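You operate a simulated robot arm through the tools that you are given. There is no shell and no other tool.

The job below is to be done with a simulated robot arm. You get a single attempt, and the scene is never put back.

Task
Clamp the brake block in the holder and rub the spot of glaze off with the brown rubbing stone.
Fine: stone back, clamp loosened, the block laid on the bench top. Set down upright: brown rubbing stone. What is to be rubbed or washed off counts as gone when no trace of it is left.

The check looks at the end state, three seconds after you hand in, the way a careful person would. Anything else that was tipped, shoved, dropped, spilled or broken makes it a failure.

Robot
A 6-joint arm with a two-finger parallel gripper, fixed in place. Base frame: the origin is on the floor under the middle of its stand, x ahead of it, y to its left, z up. Units: mm, degrees, N and s.
With the tool pointing down near the work surface it reaches from about 340 to 760 mm from the base axis. Its first joint turns from -66.0 to 66.0 degrees. Payload 2.45 kg.
The TCP is the grasp point between the finger pads, 24 mm short of the fingertips. In the tool frame z runs along the fingers and y along their closing line. Largest opening 68 mm; finger width 17, thickness 10; the body of the gripper, 40 by 70 mm, starts 41 mm behind the TCP.
Orientation is told as [roll, pitch, yaw] about the base's x, y, z axes, in that order, counted from this pose: with the fingers straight down and closing along the base's y, the tool's x points along the base's -x, its y along +y and its z along -z.

Tools
- The arm moves only by the tool jog_arm. Its argument "increments" is a list of rows, each a list of 7 numbers: the turn, a rotation vector about the base's x, y, z in degrees, then the shift along the base's x, y, z in mm, then the finger opening in mm, from 0 to 68. In form: [[ax, ay, az, dx, dy, dz, grip], ...]. A call has 1 to 20 rows; each row is the pose to reach, as a shift and turn from the pose commanded when the call began. Each row takes 0.2 s and may step no farther than 50 mm and 8.6 degrees from the row before; otherwise, or with a gripper value out of range, the whole call is refused. Where a pose cannot be reached the arm comes as near as it can. A force on the tool above 40 N (or 10 N above the force at the start of the call, whichever is more), or a blocked arm, ends the call early, and 0.2 s more pass. The fingers move at their own pace (about 108 mm/s each) and stop on an object; they squeeze with about 42 N. The grip force told is the motor's: it shows also when the fingers shut on nothing. Time passes only in rows, and 0.2 s behind the last, so rows that repeat a pose let the fingers close. The reply holds the time, the measured pose of the TCP, the force on the tool along the base axes, the opening and the grip force, in the units named above and with some noise, with the torque about the TCP (base axes, N m) and any sound that the robot's microphone picked up, and new pictures: "show" is both (left out), scene, wrist or none.
- Cameras (640 x 400 px; columns grow to the right, rows downward): "scene" is fixed at [144.6, 413.6, 1429.8]; the picture's right is [-0.83, -0.56, 0.00], its down [-0.49, 0.73, -0.48] and it looks along [0.27, -0.40, -0.88] (base axes); focal length 214 px, centre (320, 200). "wrist" rides on the gripper at [84, 11, -75] in the tool frame; the picture's right is [-0.13, 0.99, 0.00], its down [-0.60, -0.08, -0.79] and it looks along [-0.79, -0.10, 0.61] (tool axes); focal length 251 px, centre (320, 200). There is no depth. A picture from a camera that has moved, and an enlarged one, comes with that camera's place and axes in the base frame and with its lens. The place of the scene camera against the robot may be out by one fixed shift of up to 18 mm in any direction.
- inspect(camera, box): a new picture of the part [left, top, right, bottom] of that camera's present view, enlarged. The clock stands still meanwhile.
- hand_in(): hands the job in; it is judged then, once.

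Places have to be worked out from the pictures, the camera data and where the tool is seen. Open the gripper and draw the arm clear of the work before you hand the job in, unless the task says otherwise.

The tools are called after "Call:" as name(argument=value, ...) on one line, values as JSON. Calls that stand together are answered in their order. jog_arm: Moves the arm, as the interface text tells. Its arguments: {"type":"object","properties":{"increments":{"type":"array","items":{"type":"array","items":{"type":"number"}}},"show":{"type":"string","enum":["both","scene","wrist","none"]}},"required":["increments"]} The other tools are called the same way: inspect (camera, box) takes an enlarged picture of a part of a camera's view; hand_in () hands the job in.

At the start:

```text
clock: 0.0
ee_pos: [396.7, -178.9, 1119.5]
ee_rot: [0.0, 0.0, 0.0]
force: [0.3, -0.1, 0.2]
ft_torque: [0.01, 0.02, 0.01]
finger_gap: 67.9
gripper_force: 0.0
```

scene: 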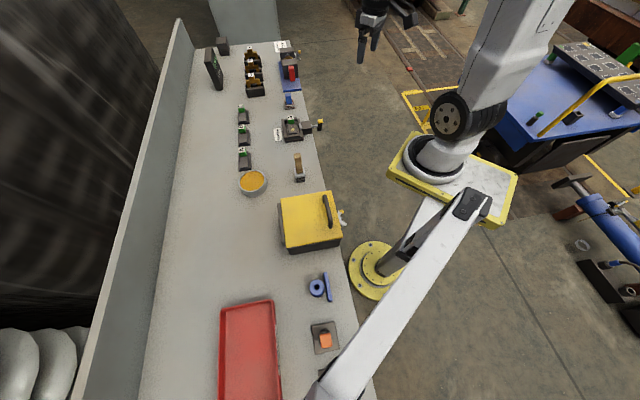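
wrist: 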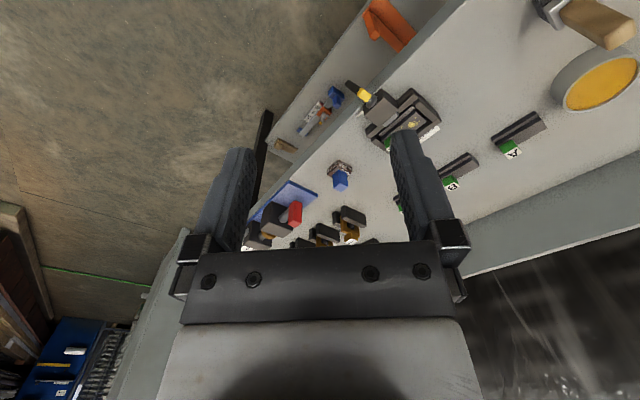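

The pictures show a bench with several items; I'll enlarge parts of the scene view to identify the holder, the brake block, and the brown stone.

Call:
inspect(camera="scene", box=[190, 30, 350, 130])

Call:
inspect(camera="scene", box=[220, 100, 350, 200])

Call:
inspect(camera="scene", box=[200, 180, 400, 400])

Call:
inspect(camera="wrist", box=[230, 60, 640, 270])

```text
4.00 times, centred on (270, 80) of scene
camera zoom: at [144.6, 413.6, 1429.8], right [-0.83, -0.56, 0.0], down [-0.49, 0.73, -0.48], along [0.27, -0.4, -0.88], focal length 858 px, centre (520, 680)
```

zoom: 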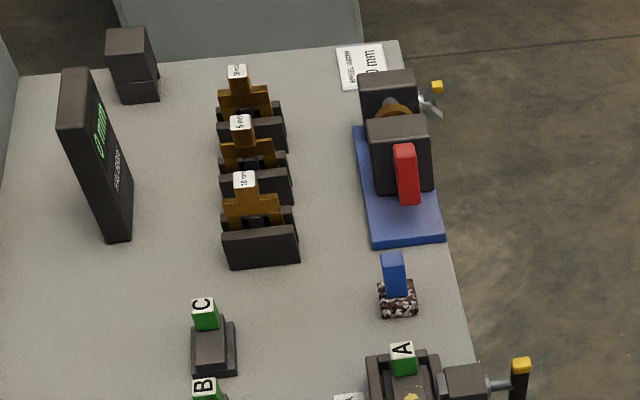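

```text
4.00 times, centred on (285, 150) of scene
camera zoom: at [144.6, 413.6, 1429.8], right [-0.83, -0.56, 0.0], down [-0.49, 0.73, -0.48], along [0.27, -0.4, -0.88], focal length 858 px, centre (460, 400)
```

zoom: 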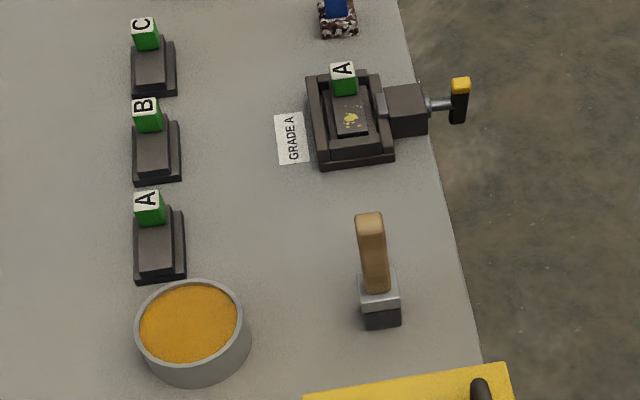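

```text
1.82 times, centred on (300, 290) of scene
camera zoom: at [144.6, 413.6, 1429.8], right [-0.83, -0.56, 0.0], down [-0.49, 0.73, -0.48], along [0.27, -0.4, -0.88], focal length 390 px, centre (356, 36)
```

zoom: 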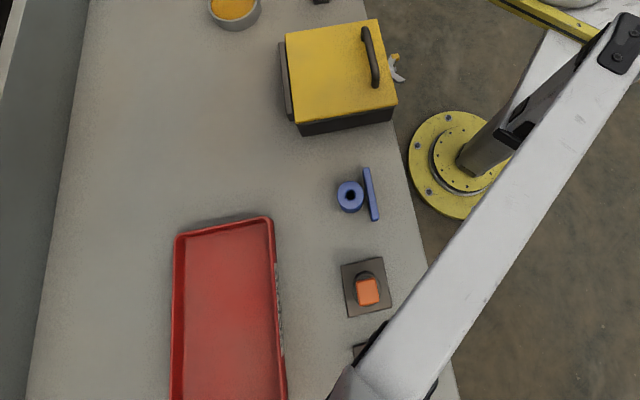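

```text
1.56 times, centred on (435, 165) of wrist
camera zoom: at [313.3, -166.9, 1195.0], right [0.13, 0.99, 0.0], down [0.6, -0.08, 0.79], along [0.79, -0.1, -0.61], focal length 392 px, centre (140, 255)
```

zoom: 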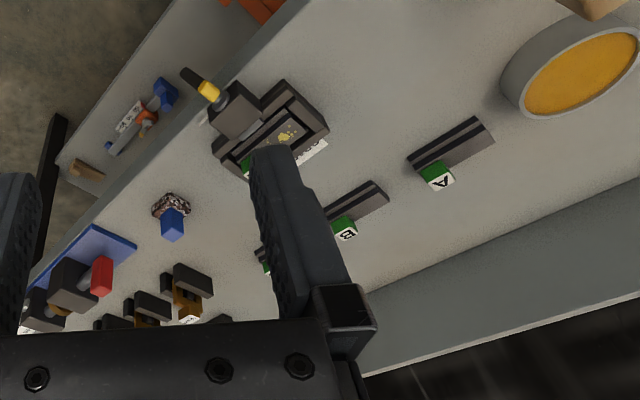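

The holder (with a block tagged A and a yellowish spot) triangulates to around x 590, y -50, z 840; the bench top probably lies near z 800. I'll move the arm over for a closer wrist view, staying high.

Call:
jog_arm(increments=[[0, 0, 0, 0, 40, -20, 68], [0, 0, 0, 0, 80, -40, 68], [0, 0, 0, 0, 120, -60, 68], [0, 0, 0, 0, 130, -80, 68], [0, 0, 0, 0, 130, -80, 68]], show="both")

```text
clock: 1.2
ee_pos: [395.9, -48.3, 1037.5]
ee_rot: [-0.1, -0.1, 0.0]
force: [-0.8, -0.7, 0.2]
ft_torque: [0.0, 0.01, -0.01]
finger_gap: 68.1
gripper_force: 0.1
camera wrist: at [312.5, -36.1, 1111.8], right [0.13, 0.99, 0.0], down [0.6, -0.08, 0.79], along [0.79, -0.1, -0.61], focal length 251 px, centre (320, 200)
```

scene: 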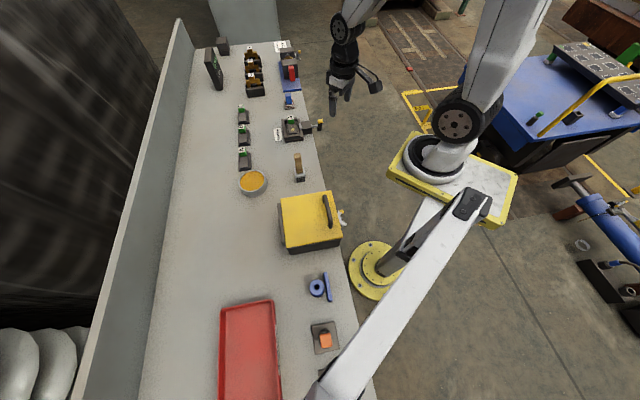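
wrist: 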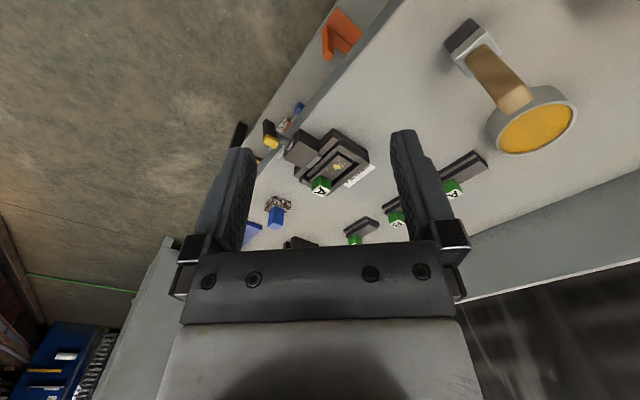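

Enlarging the wrist view of the holder region and the tools around it.

Call:
inspect(camera="wrist", box=[230, 100, 400, 250])

Call:
inspect(camera="wrist", box=[280, 0, 600, 200])

Call:
inspect(camera="scene", box=[265, 80, 345, 140])

Call:
inspect(camera="scene", box=[270, 35, 334, 85])

```text
2.67 times, centred on (315, 175) of wrist
camera zoom: at [312.5, -36.1, 1111.8], right [0.13, 0.99, 0.0], down [0.6, -0.08, 0.79], along [0.79, -0.1, -0.61], focal length 670 px, centre (333, 267)
```

zoom: 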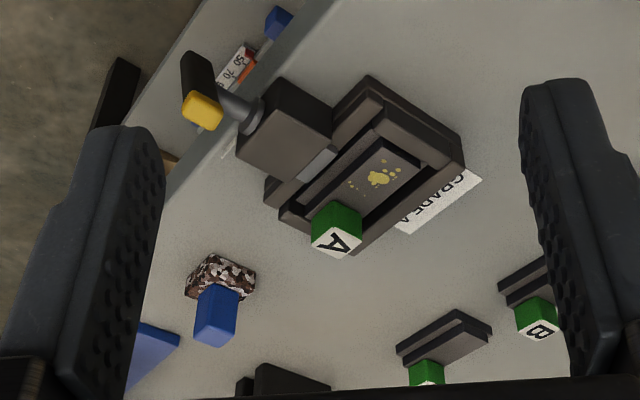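

```text
2.00 times, centred on (440, 100) of wrist
camera zoom: at [312.5, -36.1, 1111.8], right [0.13, 0.99, 0.0], down [0.6, -0.08, 0.79], along [0.79, -0.1, -0.61], focal length 503 px, centre (80, 400)
```

zoom: 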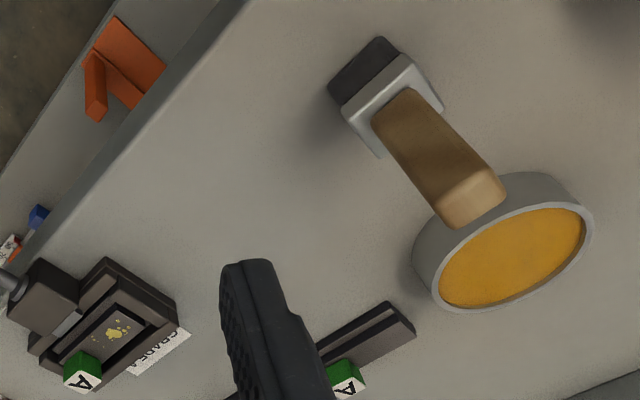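

```text
6.67 times, centred on (305, 110) of scene
camera zoom: at [144.6, 413.7, 1429.8], right [-0.83, -0.56, 0.0], down [-0.49, 0.73, -0.48], along [0.27, -0.4, -0.88], focal length 1430 px, centre (420, 800)
```

zoom: 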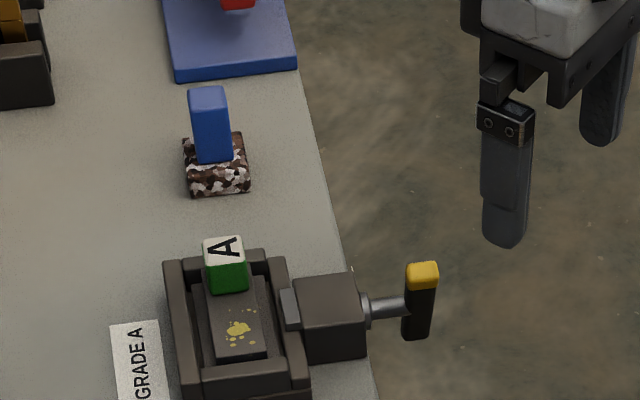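

```text
8.00 times, centred on (302, 60) of scene
camera zoom: at [144.6, 413.7, 1429.8], right [-0.83, -0.56, 0.0], down [-0.49, 0.73, -0.48], along [0.27, -0.4, -0.88], focal length 1716 px, centre (464, 1320)
```

zoom: 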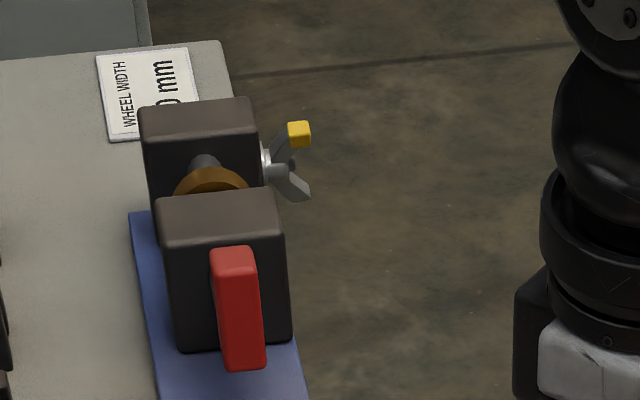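

Let me zoom on the remaining bench items to rule out other candidates for the brown rubbing stone.

Call:
inspect(camera="scene", box=[290, 265, 354, 305])

Call:
inspect(camera="scene", box=[296, 310, 376, 360])

Call:
inspect(camera="scene", box=[275, 140, 323, 190])

Call:
inspect(camera="scene", box=[306, 350, 386, 400])

Call:
inspect(camera="scene", box=[270, 180, 366, 260])

```text
10.00 times, centred on (322, 285) of scene
camera zoom: at [144.6, 413.7, 1429.8], right [-0.83, -0.56, 0.0], down [-0.49, 0.73, -0.48], along [0.27, -0.4, -0.88], focal length 2145 px, centre (300, -650)
```

zoom: 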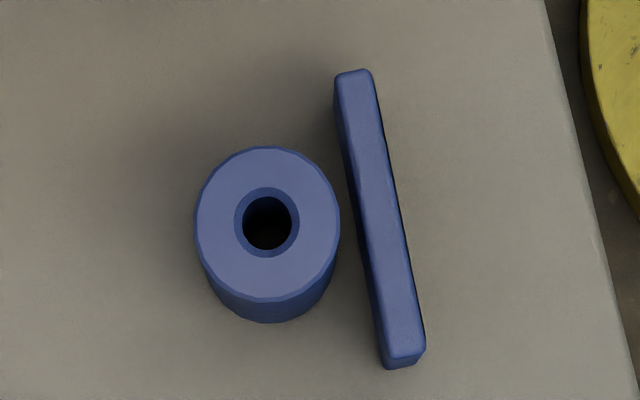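

```text
8.00 times, centred on (336, 335) of scene
camera zoom: at [144.6, 413.7, 1429.8], right [-0.83, -0.56, 0.0], down [-0.49, 0.73, -0.48], along [0.27, -0.4, -0.88], focal length 1716 px, centre (192, -880)
```

zoom: 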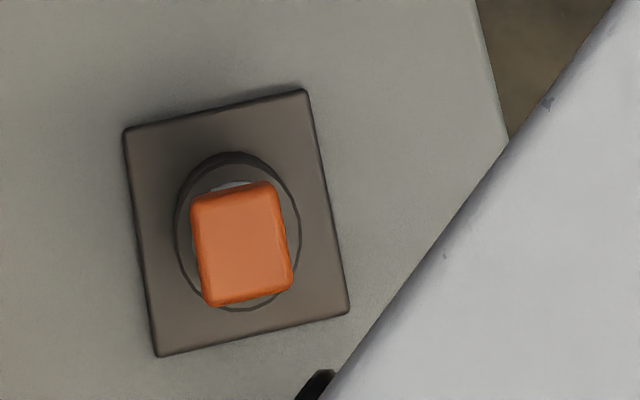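

```text
8.00 times, centred on (299, 165) of scene
camera zoom: at [144.6, 413.7, 1429.8], right [-0.83, -0.56, 0.0], down [-0.49, 0.73, -0.48], along [0.27, -0.4, -0.88], focal length 1716 px, centre (488, 480)
```

zoom: 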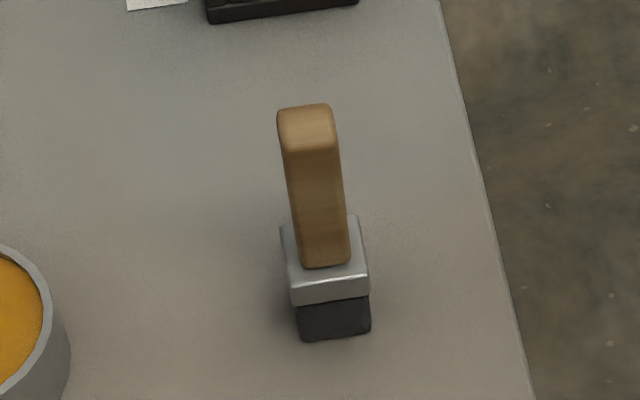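

```text
8.00 times, centred on (346, 375) of scene
camera zoom: at [144.6, 413.7, 1429.8], right [-0.83, -0.56, 0.0], down [-0.49, 0.73, -0.48], along [0.27, -0.4, -0.88], focal length 1716 px, centre (112, -1200)
```

zoom: 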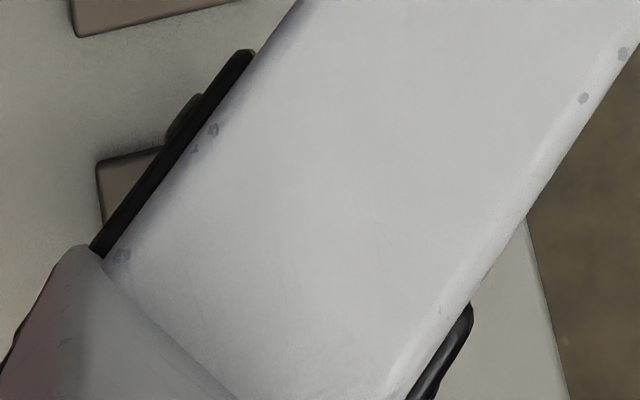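

```text
5.00 times, centred on (318, 220) of scene
camera zoom: at [144.6, 413.7, 1429.8], right [-0.83, -0.56, 0.0], down [-0.49, 0.73, -0.48], along [0.27, -0.4, -0.88], focal length 1072 px, centre (330, 100)
```

zoom: 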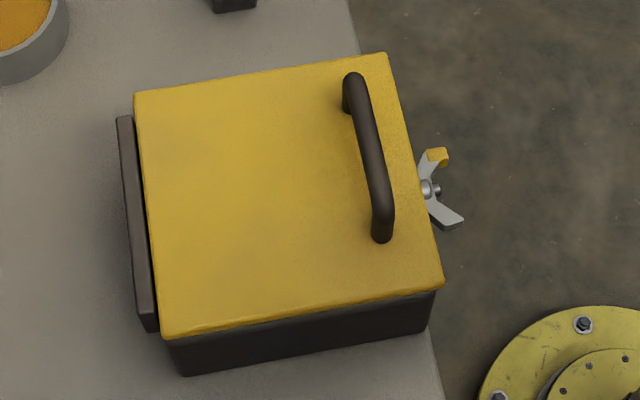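

The speckled brown block with the blue handle (about 710, -173, 807) is the rubbing stone; the wooden one is a paste brush. The holder's glaze spot is at about (582, -45, 845), the clamp handle's yellow tip about (521, -127, 848), and the bench top about z 797. I'll move nearer to see the clamp handle closely.

Call:
jog_arm(increments=[[0, 0, 0, 20, -20, -30, 68], [0, 0, 0, 40, -40, -60, 68], [0, 0, 0, 60, -60, -90, 68], [0, 0, 0, 80, -80, -105, 68], [0, 0, 0, 80, -80, -105, 68]], show="both")

```text
clock: 2.4
ee_pos: [477.0, -130.0, 934.6]
ee_rot: [0.0, 0.0, 0.0]
force: [-0.8, -0.1, -0.2]
ft_torque: [-0.03, -0.01, 0.01]
finger_gap: 68.1
gripper_force: 0.1
camera wrist: at [392.9, -118.9, 1010.2], right [0.13, 0.99, 0.0], down [0.6, -0.08, 0.79], along [0.79, -0.1, -0.61], focal length 251 px, centre (320, 200)
```

scene: 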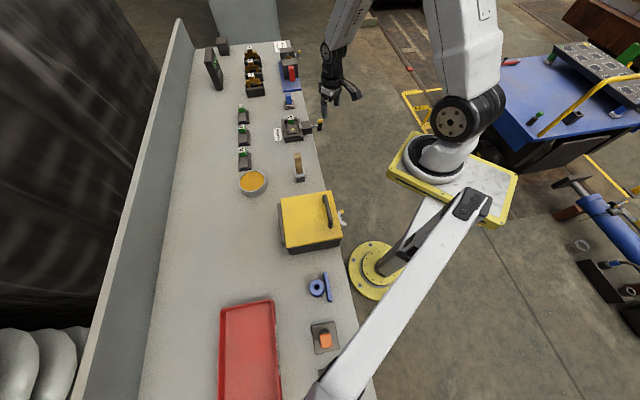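
wrist: 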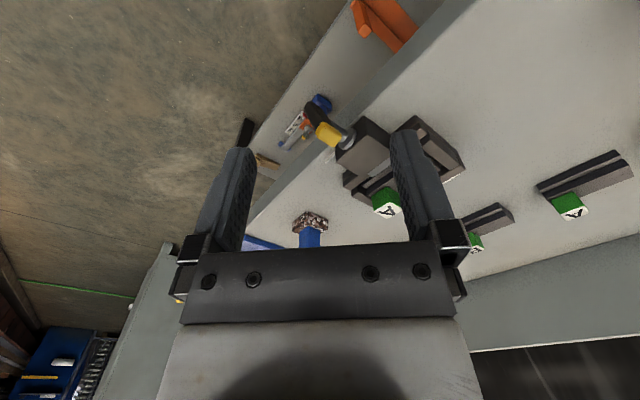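

Call:
inspect(camera="wrist", box=[270, 70, 400, 170])

Call:
inspect(camera="wrist", box=[270, 160, 430, 260])

Call:
inspect(camera="scene", box=[275, 90, 355, 140])

```text
4.00 times, centred on (335, 120) of wrist
camera zoom: at [392.9, -118.9, 1010.2], right [0.13, 0.99, 0.0], down [0.6, -0.08, 0.79], along [0.79, -0.1, -0.61], focal length 1006 px, centre (260, 520)
```

zoom: 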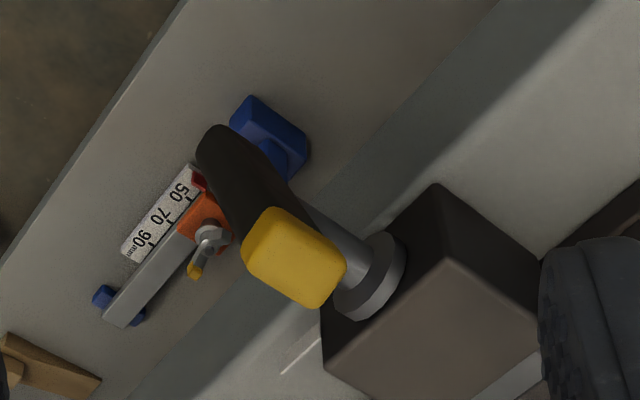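

```text
4.00 times, centred on (350, 210) of wrist
camera zoom: at [392.9, -118.9, 1010.2], right [0.13, 0.99, 0.0], down [0.6, -0.08, 0.79], along [0.79, -0.1, -0.61], focal length 1006 px, centre (200, 160)
```

zoom: 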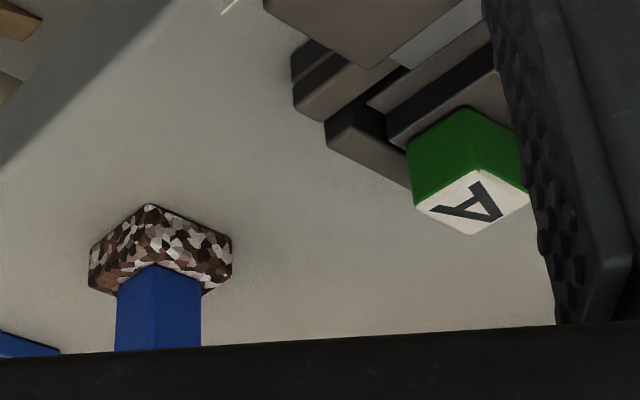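

```text
8.00 times, centred on (315, 115) of scene
camera zoom: at [144.6, 413.6, 1429.8], right [-0.83, -0.56, 0.0], down [-0.49, 0.73, -0.48], along [0.27, -0.4, -0.88], focal length 1716 px, centre (360, 880)
```

zoom: 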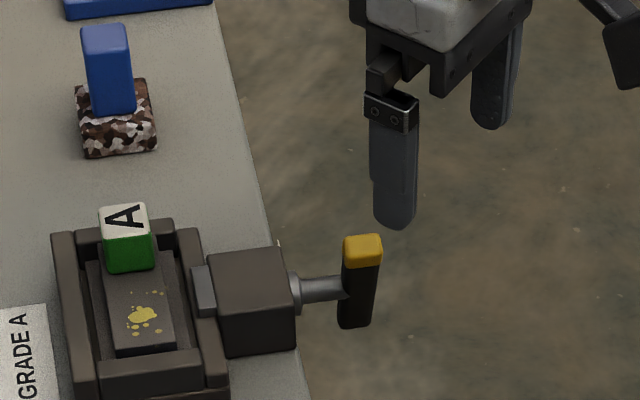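

The clamp handle is a vertical T-bar with a yellow upper end on a horizontal screw pointing toward the robot, and the bench front runs at roughly 45° to the base axes. I'll yaw the tool 45° and back up slightly to view the clamp straight on.

Call:
jog_arm(increments=[[0, 0, 8, -6, -10, -5, 68], [0, 0, 16, -12, -20, -10, 68], [0, 0, 24, -18, -30, -15, 68], [0, 0, 32, -24, -40, -20, 68], [0, 0, 40, -30, -50, -25, 68], [0, 0, 45, -34, -58, -30, 68], [0, 0, 45, -34, -58, -30, 68]], show="both")

```text
clock: 4.0
ee_pos: [443.4, -186.7, 904.5]
ee_rot: [0.0, 0.0, 45.1]
force: [0.5, -0.4, -0.5]
ft_torque: [-0.01, -0.05, 0.0]
finger_gap: 68.2
gripper_force: 0.0
camera wrist: at [376.0, -238.0, 980.2], right [-0.61, 0.79, 0.0], down [0.48, 0.37, 0.79], along [0.63, 0.48, -0.61], focal length 251 px, centre (320, 200)
```

scene: 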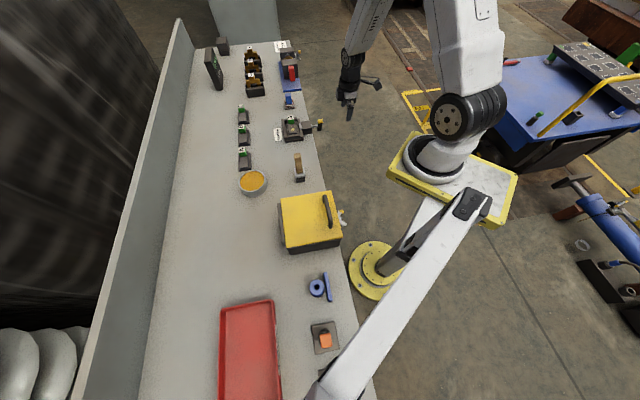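
wrist: 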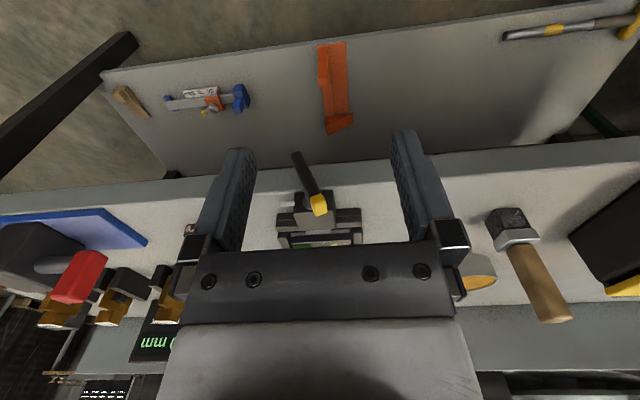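

Call:
inspect(camera="wrist", box=[255, 140, 383, 250])

Call:
inspect(camera="scene", box=[295, 100, 345, 140])

```text
3.64 times, centred on (319, 195) of wrist
camera zoom: at [376.0, -238.0, 980.2], right [-0.61, 0.79, 0.0], down [0.48, 0.37, 0.79], along [0.63, 0.48, -0.61], focal length 914 px, centre (324, 218)
```

zoom: 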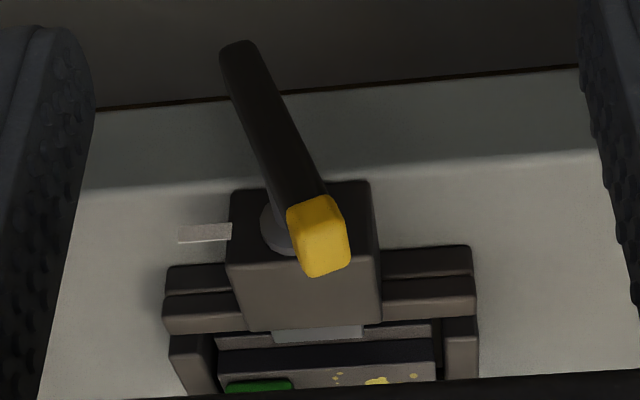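

```text
10.00 times, centred on (320, 120) of scene
camera zoom: at [144.6, 413.6, 1429.8], right [-0.83, -0.56, 0.0], down [-0.49, 0.73, -0.48], along [0.27, -0.4, -0.88], focal length 2145 px, centre (320, 1000)
```

zoom: 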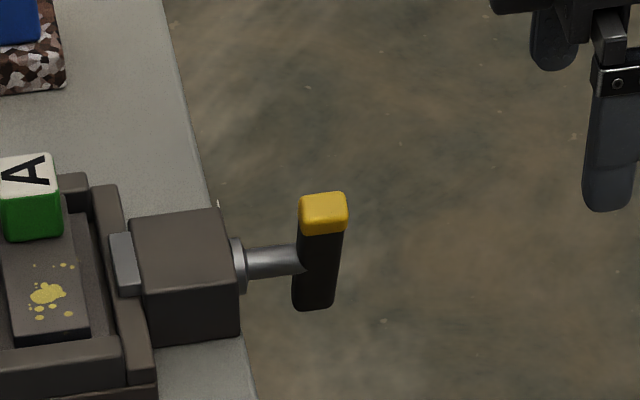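

There is a white tick on the clamp body at the 3 o'clock side (seen from the robot), while the yellow end leans slightly left of 12 o'clock, so clamping should be a clockwise turn of about 110°. Now I'll move a little to look at the holder, block and spot up close.

Call:
jog_arm(increments=[[0, 0, 0, 25, 35, 5, 68], [0, 0, 0, 55, 78, 10, 68], [0, 0, 0, 55, 78, 10, 68]], show="wrist")

Call:
inspect(camera="wrist", box=[250, 120, 390, 250])

Call:
inspect(camera="wrist", box=[150, 60, 250, 200])

```text
refused: row 2 steps farther than a row can; nothing moved
```

```text
3.08 times, centred on (320, 185) of wrist
camera zoom: at [376.0, -238.0, 980.2], right [-0.61, 0.79, 0.0], down [0.48, 0.37, 0.79], along [0.63, 0.48, -0.61], focal length 774 px, centre (320, 246)
```

zoom: 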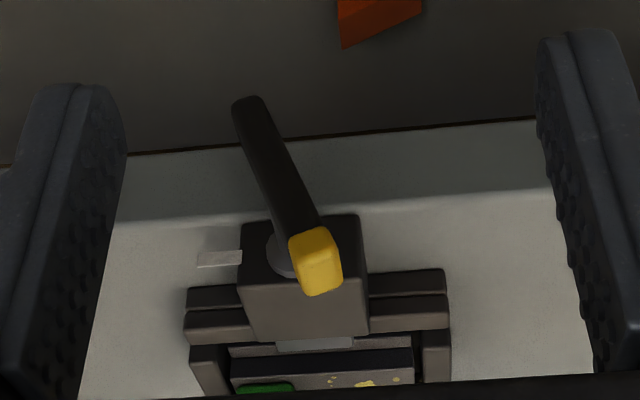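

```text
2.86 times, centred on (200, 130) of wrist
camera zoom: at [376.0, -238.0, 980.2], right [-0.61, 0.79, 0.0], down [0.48, 0.37, 0.79], along [0.63, 0.48, -0.61], focal length 718 px, centre (663, 400)
```

zoom: 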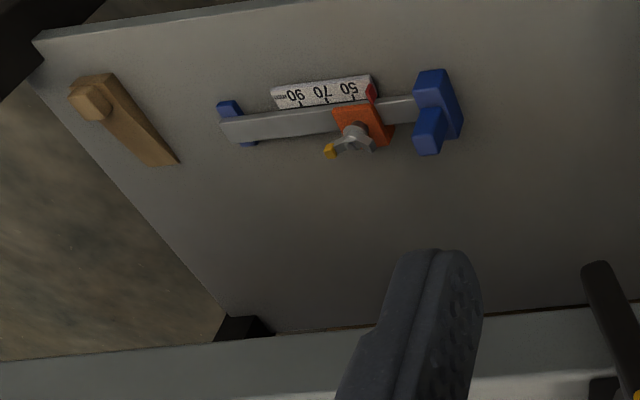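

That call was refused for too long a step; I'll use three smaller steps for the same move to look over the holder.

Call:
jog_arm(increments=[[0, 0, 0, 18, 26, 4, 68], [0, 0, 0, 36, 52, 8, 68], [0, 0, 0, 55, 78, 10, 68], [0, 0, 0, 55, 78, 10, 68]], show="wrist")

Call:
inspect(camera="wrist", box=[250, 120, 390, 250])

```text
clock: 5.0
ee_pos: [499.2, -107.4, 913.5]
ee_rot: [0.0, 0.0, 44.9]
force: [0.0, 0.2, -0.3]
ft_torque: [0.0, 0.02, 0.02]
finger_gap: 68.0
gripper_force: 0.0
camera wrist: at [431.8, -159.2, 988.1], right [-0.61, 0.79, 0.0], down [0.48, 0.37, 0.79], along [0.63, 0.48, -0.61], focal length 251 px, centre (320, 200)
```

wrist: 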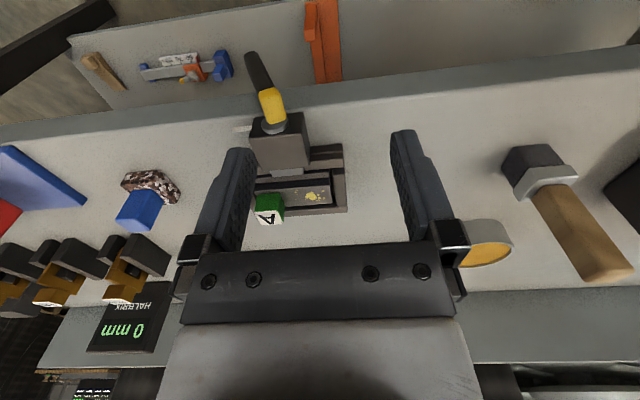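

```text
3.08 times, centred on (320, 185) of wrist
camera zoom: at [431.8, -159.2, 988.1], right [-0.61, 0.79, 0.0], down [0.48, 0.37, 0.79], along [0.63, 0.48, -0.61], focal length 774 px, centre (320, 246)
```

zoom: 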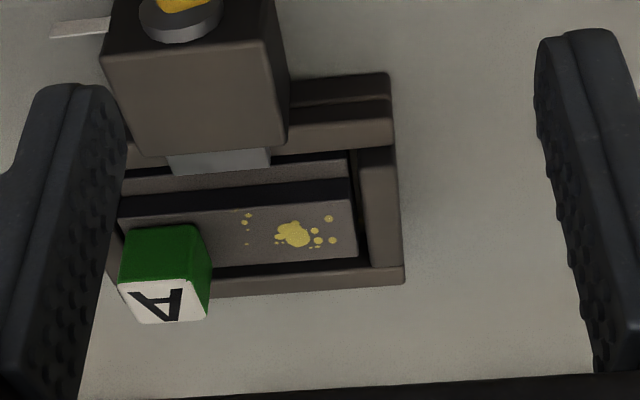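

I can see the block's raised pad, the spot and the tab on one end. I'll shift sideways a bit to get the whole holder between the fingers.

Call:
jog_arm(increments=[[0, 0, 0, 20, -26, 0, 68], [0, 0, 0, 20, -26, 0, 68]], show="none")

Call:
inspect(camera="wrist", box=[250, 60, 410, 160])

Call:
inspect(camera="wrist", box=[250, 140, 394, 230])

Call:
inspect(camera="wrist", box=[100, 120, 260, 250])

```text
clock: 5.6
ee_pos: [518.6, -133.8, 912.8]
ee_rot: [0.1, 0.0, 45.1]
force: [0.0, 0.0, -0.9]
ft_torque: [-0.03, 0.0, 0.02]
finger_gap: 68.1
gripper_force: 0.2
```

```text
4.00 times, centred on (330, 110) of wrist
camera zoom: at [452.2, -185.5, 987.0], right [-0.61, 0.79, 0.0], down [0.48, 0.37, 0.79], along [0.63, 0.48, -0.61], focal length 1006 px, centre (280, 560)
```

zoom: 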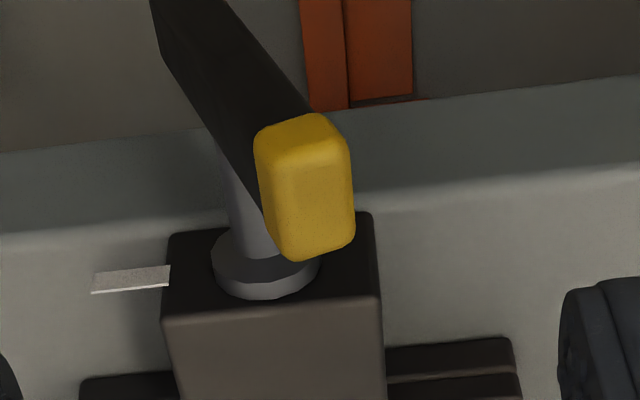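

```text
4.44 times, centred on (322, 185) of wrist
camera zoom: at [452.2, -185.5, 987.0], right [-0.61, 0.79, 0.0], down [0.48, 0.37, 0.79], along [0.63, 0.48, -0.61], focal length 1118 px, centre (311, 267)
```

zoom: 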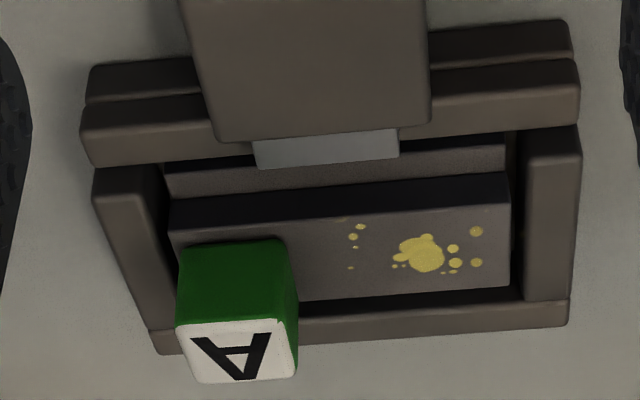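

```text
3.08 times, centred on (180, 185) of wrist
camera zoom: at [452.2, -185.5, 987.0], right [-0.61, 0.79, 0.0], down [0.48, 0.37, 0.79], along [0.63, 0.48, -0.61], focal length 774 px, centre (751, 246)
```

zoom: 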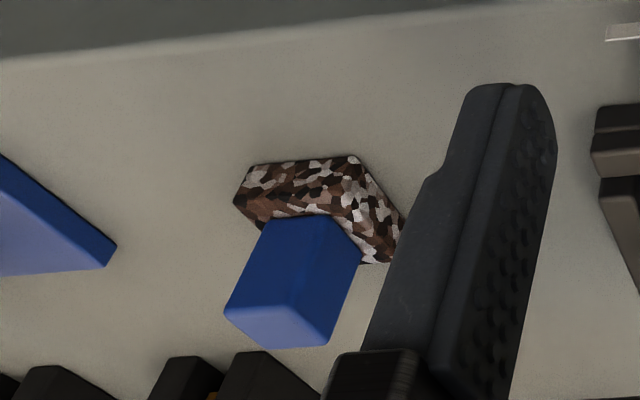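

Triangulating, the pad top is at z≈833, about 73×31 mm and aligned at 45°, with the spot at (592, -46). Next I'll look at the stone closely from the same yaw.

Call:
jog_arm(increments=[[0, 0, 0, 22, -32, 5, 68], [0, 0, 0, 44, -64, 5, 68], [0, 0, 0, 66, -96, 5, 68], [0, 0, 0, 88, -128, 5, 68], [0, 0, 0, 88, -128, 5, 68]], show="wrist")

Call:
inspect(camera="wrist", box=[250, 140, 394, 230])

```text
clock: 6.8
ee_pos: [604.6, -263.3, 918.5]
ee_rot: [0.0, 0.0, 44.9]
force: [-0.3, -0.8, 0.1]
ft_torque: [0.02, -0.01, 0.04]
finger_gap: 68.3
gripper_force: 0.1
camera wrist: at [537.7, -314.1, 993.9], right [-0.61, 0.79, 0.0], down [0.48, 0.37, 0.79], along [0.63, 0.48, -0.61], focal length 251 px, centre (320, 200)
```

wrist: 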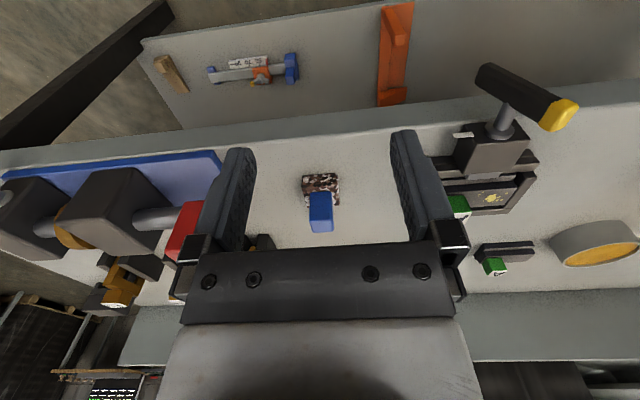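

```text
4.44 times, centred on (322, 185) of wrist
camera zoom: at [537.7, -314.1, 993.9], right [-0.61, 0.79, 0.0], down [0.48, 0.37, 0.79], along [0.63, 0.48, -0.61], focal length 1118 px, centre (311, 267)
```

zoom: 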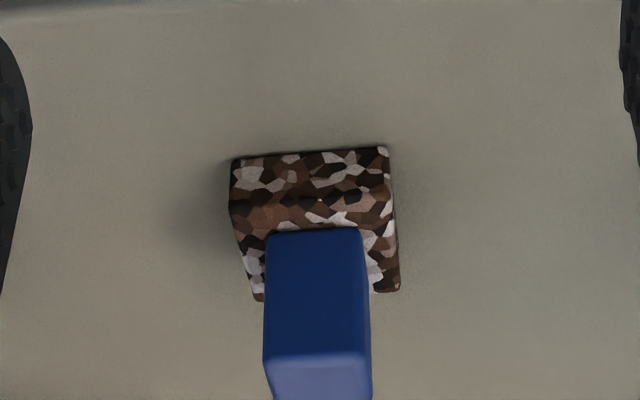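

The stone sits on the bench at z≈800, about 39 mm long, aligned with the bench. I'll zoom tighter on the handle to get its top height and size.

Call:
inspect(camera="wrist", box=[285, 165, 365, 240])

Call:
inspect(camera="wrist", box=[430, 50, 600, 220])

Call:
inspect(camera="scene", box=[275, 85, 305, 115])

```text
5.33 times, centred on (325, 202) of wrist
camera zoom: at [537.7, -314.1, 993.9], right [-0.61, 0.79, 0.0], down [0.48, 0.37, 0.79], along [0.63, 0.48, -0.61], focal length 1341 px, centre (293, 187)
```

zoom: 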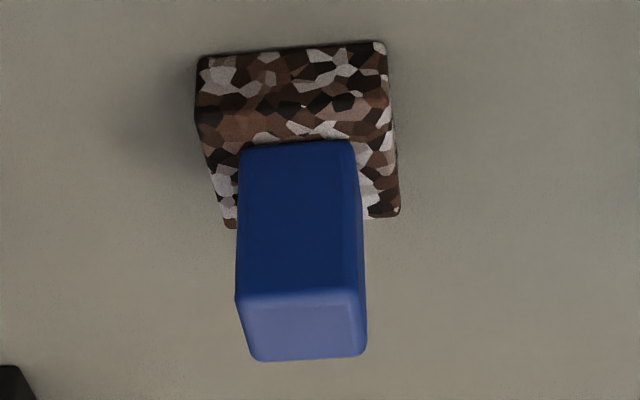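

```text
2.35 times, centred on (515, 135) of wrist
camera zoom: at [537.7, -314.1, 993.9], right [-0.61, 0.79, 0.0], down [0.48, 0.37, 0.79], along [0.63, 0.48, -0.61], focal length 592 px, centre (-139, 353)
```

zoom: 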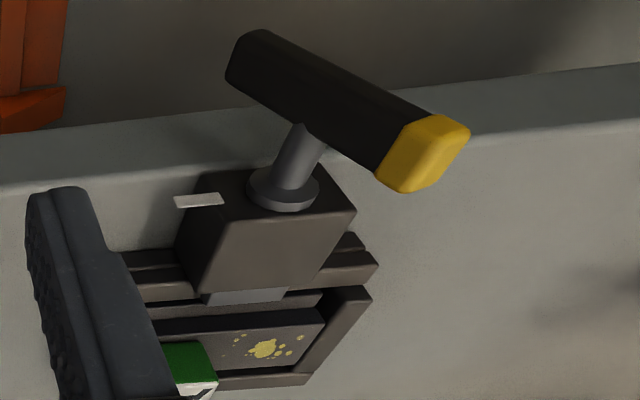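

```text
13.33 times, centred on (290, 100) of scene
camera zoom: at [144.6, 413.6, 1429.8], right [-0.83, -0.56, 0.0], down [-0.49, 0.73, -0.48], along [0.27, -0.4, -0.88], focal length 2860 px, centre (720, 1533)
```

zoom: 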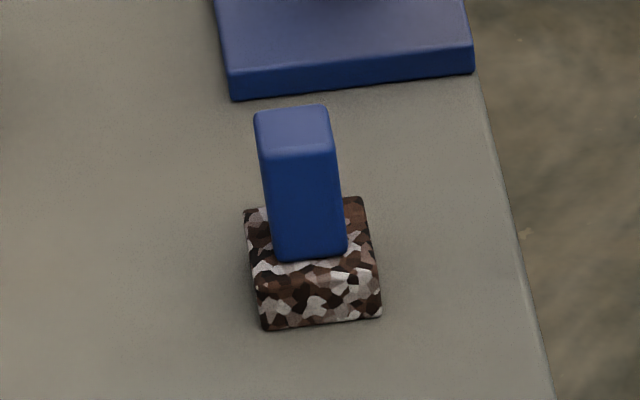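

Worked-out estimates: the stone is 40×40×14 mm with a handle about 23 mm square (z 813–851), centred near (717, -174). The clamp bar pivots about (529, -137, 816) on a horizontal axis at 45°. I'll close the fingers and move to the left (brush side) of the yellow end, staying high first.

Call:
jog_arm(increments=[[0, 0, 0, -27, 39, 0, 0], [0, 0, 0, -54, 78, 0, 0], [0, 0, 0, -81, 117, 0, 0], [0, 0, 0, -107, 156, 0, 0], [0, 0, 0, -107, 156, 0, 0]], show="both")

Call:
inspect(camera="wrist", box=[230, 60, 390, 250])

```text
clock: 8.0
ee_pos: [499.5, -107.6, 920.3]
ee_rot: [-0.1, 0.1, 45.0]
force: [0.2, -0.1, 0.8]
ft_torque: [-0.01, 0.01, 0.03]
finger_gap: 0.0
gripper_force: 24.0
camera wrist: at [432.7, -157.8, 996.6], right [-0.61, 0.79, 0.0], down [0.48, 0.37, 0.79], along [0.63, 0.48, -0.61], focal length 251 px, centre (320, 200)
```

scene: 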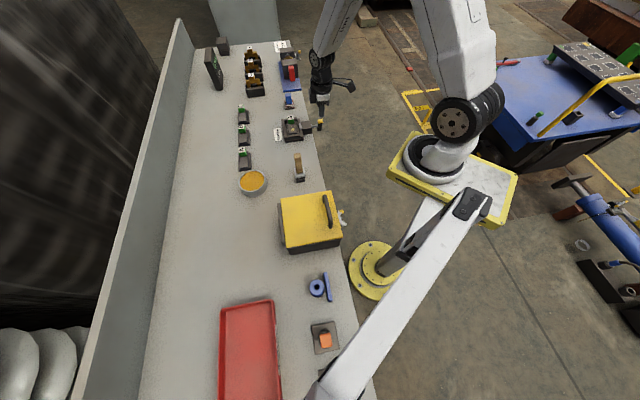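
wrist: 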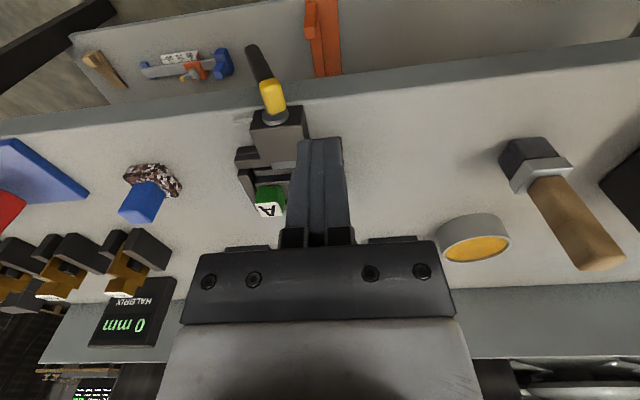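

```text
2.11 times, centred on (310, 155) of wrist
camera zoom: at [432.7, -157.8, 996.6], right [-0.61, 0.79, 0.0], down [0.48, 0.37, 0.79], along [0.63, 0.48, -0.61], focal length 529 px, centre (341, 295)
```

zoom: 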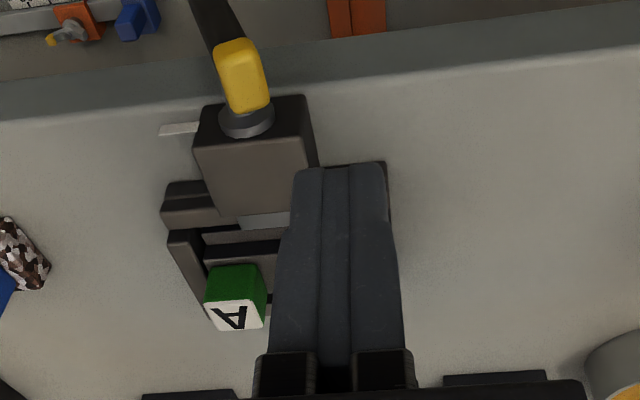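

The fingers are closed and sit to the left of the yellow end in plan. I'll descend beside it so the fingertips are at about z 836, then look.

Call:
jog_arm(increments=[[0, 0, 0, 0, 0, -30, 0], [0, 0, 0, -1, 0, -60, 0], [0, 0, 0, -1, 0, -60, 0]], show="both")

Call:
inspect(camera="wrist", box=[180, 50, 400, 250])

Call:
inspect(camera="scene", box=[285, 80, 345, 140])

```text
clock: 8.8
ee_pos: [499.4, -105.5, 859.9]
ee_rot: [0.0, 0.0, 45.0]
force: [-0.9, -0.5, 1.2]
ft_torque: [0.03, -0.02, 0.0]
finger_gap: 0.0
gripper_force: 23.4
camera wrist: at [431.5, -156.6, 934.6], right [-0.61, 0.79, 0.0], down [0.48, 0.37, 0.79], along [0.63, 0.48, -0.61], focal length 251 px, centre (320, 200)
```

scene: 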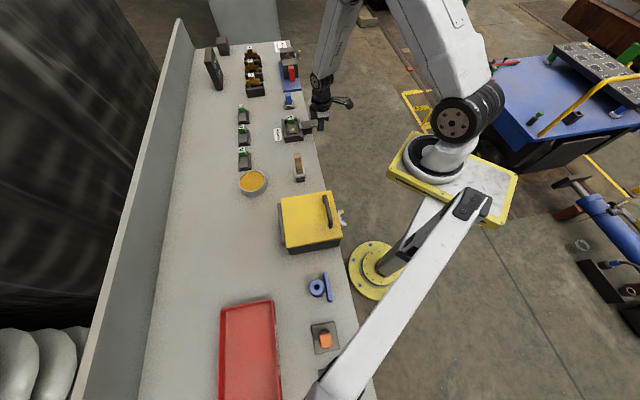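
wrist: 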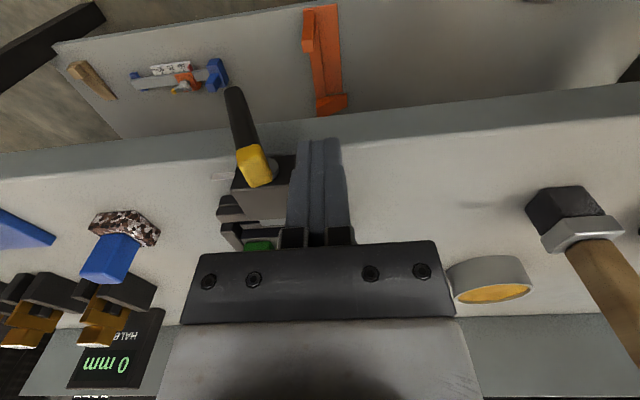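

```text
2.00 times, centred on (290, 150) of wrist
camera zoom: at [431.5, -156.6, 934.6], right [-0.61, 0.79, 0.0], down [0.48, 0.37, 0.79], along [0.63, 0.48, -0.61], focal length 503 px, centre (380, 300)
```

zoom: 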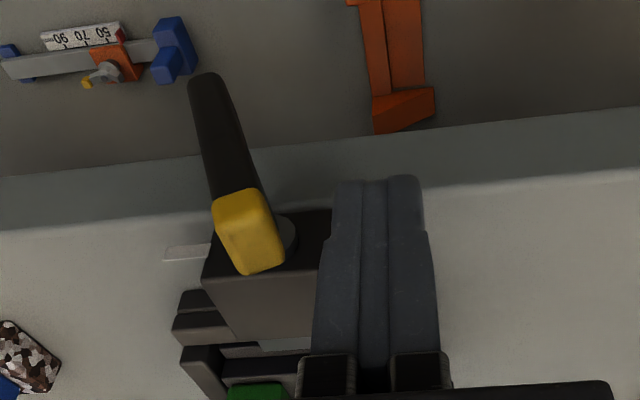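

```text
6.67 times, centred on (315, 110) of scene
camera zoom: at [144.6, 413.6, 1429.8], right [-0.83, -0.56, 0.0], down [-0.49, 0.73, -0.48], along [0.27, -0.4, -0.88], focal length 1430 px, centre (353, 800)
```

zoom: 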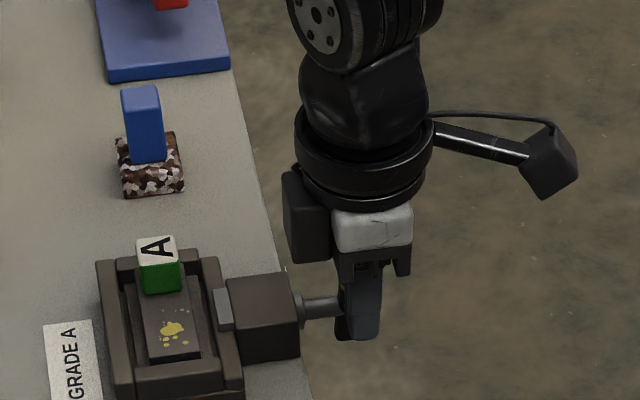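

The fingertips are level with the yellow end's side and in its plane (n≈278). I'll push it toward the right (tick side) gently to see how the bar reacts.

Call:
jog_arm(increments=[[0, 0, 0, 7.1, -7.1, 0, 0], [0, 0, 0, 14.1, -14.1, 1, 0], [0, 0, 0, 17.7, -17.7, 2, 0], [0, 0, 0, 21.2, -21.2, 3, 0], [0, 0, 0, 21.2, -21.2, 3, 0]], show="wrist")

Call:
inspect(camera="wrist", box=[180, 50, 400, 250])

```text
clock: 10.0
ee_pos: [519.6, -127.1, 863.4]
ee_rot: [0.1, 0.0, 45.0]
force: [0.2, 3.5, 2.0]
ft_torque: [0.08, 0.0, 0.05]
finger_gap: 0.0
gripper_force: 23.5
camera wrist: at [452.7, -178.2, 938.3], right [-0.61, 0.79, 0.0], down [0.48, 0.37, 0.79], along [0.63, 0.48, -0.61], focal length 251 px, centre (320, 200)
```

wrist: 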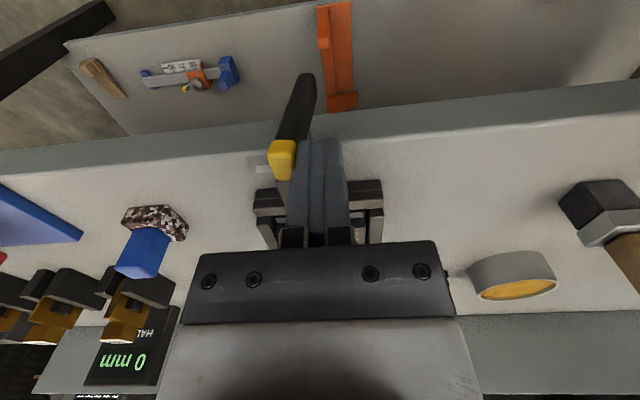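

```text
2.00 times, centred on (290, 150) of wrist
camera zoom: at [452.7, -178.2, 938.3], right [-0.61, 0.79, 0.0], down [0.48, 0.37, 0.79], along [0.63, 0.48, -0.61], focal length 503 px, centre (380, 300)
```

zoom: 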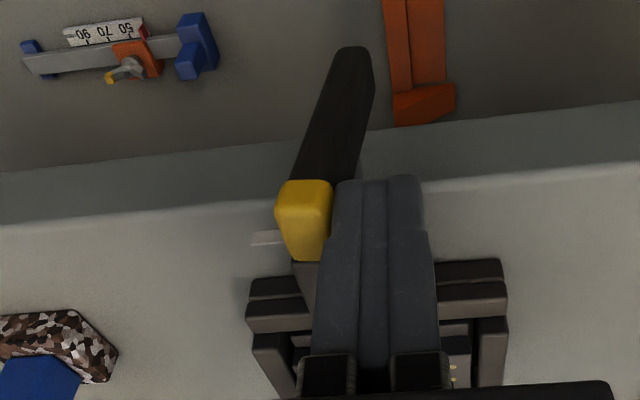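

The bar is turning clockwise with only a few newtons. I'll continue following the arc over the top and down toward the tick.

Call:
jog_arm(increments=[[0, 0, 0, 2.3, -2.3, 0, 0], [0, 0, 0, 4.5, -4.5, 0, 0], [0, 0, 0, 6.7, -6.7, -0.8, 0], [0, 0, 0, 8.6, -8.6, -2.0, 0], [0, 0, 0, 10.5, -10.5, -3.5, 0], [0, 0, 0, 12.2, -12.2, -5.5, 0], [0, 0, 0, 13.8, -13.8, -7.5, 0], [0, 0, 0, 13.8, -13.8, -7.5, 0]], show="wrist")

Call:
inspect(camera="wrist", box=[180, 50, 400, 250])

Call:
inspect(camera="scene", box=[285, 80, 345, 140])

```text
clock: 11.8
ee_pos: [535.3, -141.6, 855.4]
ee_rot: [-0.1, -0.1, 44.9]
force: [2.7, 3.6, 3.4]
ft_torque: [0.09, -0.04, 0.06]
finger_gap: 0.0
gripper_force: 23.8
camera wrist: at [466.4, -192.7, 930.5], right [-0.61, 0.79, 0.0], down [0.48, 0.37, 0.79], along [0.63, 0.48, -0.61], focal length 251 px, centre (320, 200)
```

wrist: 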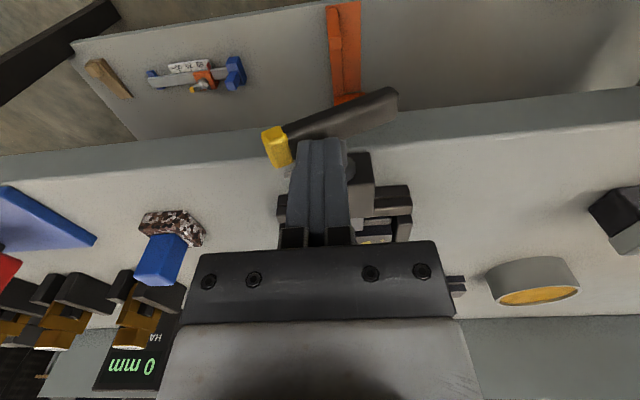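

```text
2.00 times, centred on (290, 150) of wrist
camera zoom: at [466.4, -192.7, 930.5], right [-0.61, 0.79, 0.0], down [0.48, 0.37, 0.79], along [0.63, 0.48, -0.61], focal length 503 px, centre (380, 300)
```

zoom: 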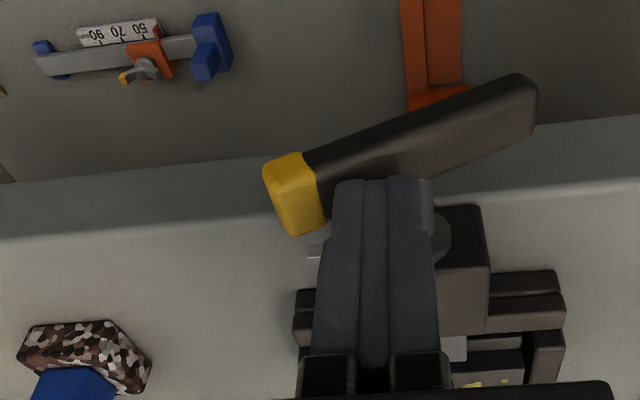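

```text
6.67 times, centred on (315, 110) of scene
camera zoom: at [144.6, 413.7, 1429.8], right [-0.83, -0.56, 0.0], down [-0.49, 0.73, -0.48], along [0.27, -0.4, -0.88], focal length 1430 px, centre (353, 800)
```

zoom: 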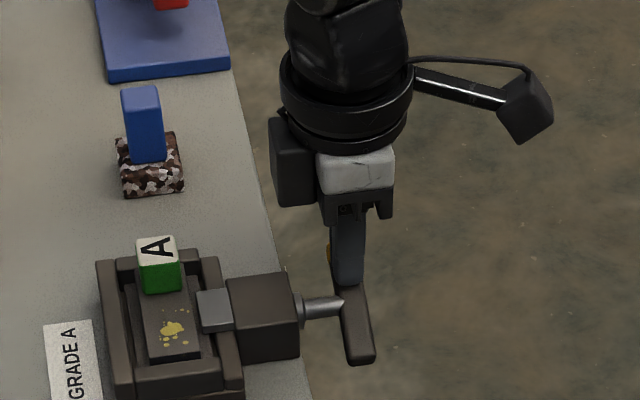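

The bar is at roughly 60–65° and the jaw has advanced. I continue down the last part of the arc in small steps, watching the force.

Call:
jog_arm(increments=[[0, 0, 0, 1.0, -1.0, -1.5, 0], [0, 0, 0, 1.8, -1.8, -3, 0], [0, 0, 0, 2.5, -2.5, -4.5, 0], [0, 0, 0, 3.0, -3.0, -6, 0], [0, 0, 0, 3.4, -3.4, -7.5, 0], [0, 0, 0, 3.4, -3.4, -7.5, 0]], show="wrist")

Call:
inspect(camera="wrist", box=[180, 50, 400, 250])

Call:
inspect(camera="scene", box=[285, 80, 345, 140])

```text
clock: 13.2
ee_pos: [537.6, -145.3, 847.3]
ee_rot: [-0.1, -0.1, 45.1]
force: [0.6, 6.3, 8.3]
ft_torque: [0.15, 0.07, -0.06]
finger_gap: 0.1
gripper_force: 23.5
camera wrist: at [469.8, -196.3, 922.2], right [-0.61, 0.79, 0.0], down [0.48, 0.37, 0.79], along [0.63, 0.48, -0.61], focal length 251 px, centre (320, 200)
```

wrist: 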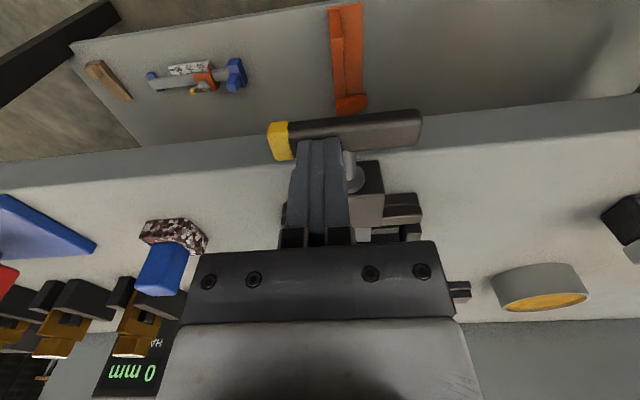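

```text
2.00 times, centred on (290, 150) of wrist
camera zoom: at [469.8, -196.3, 922.2], right [-0.61, 0.79, 0.0], down [0.48, 0.37, 0.79], along [0.63, 0.48, -0.61], focal length 503 px, centre (380, 300)
```

zoom: 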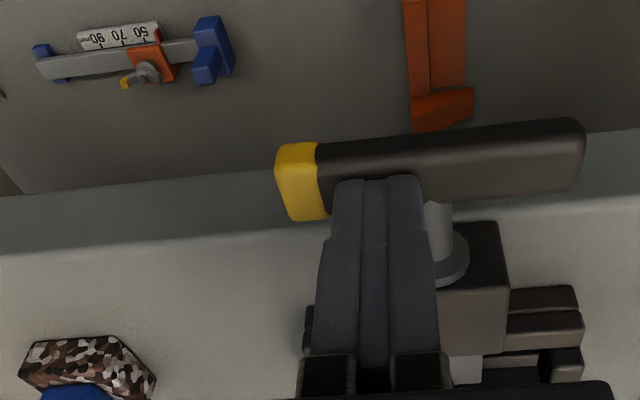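

```text
6.67 times, centred on (315, 110) of scene
camera zoom: at [144.5, 413.8, 1429.7], right [-0.83, -0.56, 0.0], down [-0.49, 0.73, -0.48], along [0.27, -0.4, -0.88], focal length 1430 px, centre (353, 800)
```

zoom: 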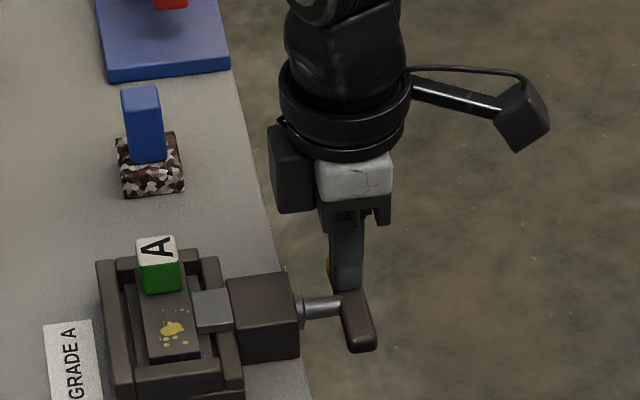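

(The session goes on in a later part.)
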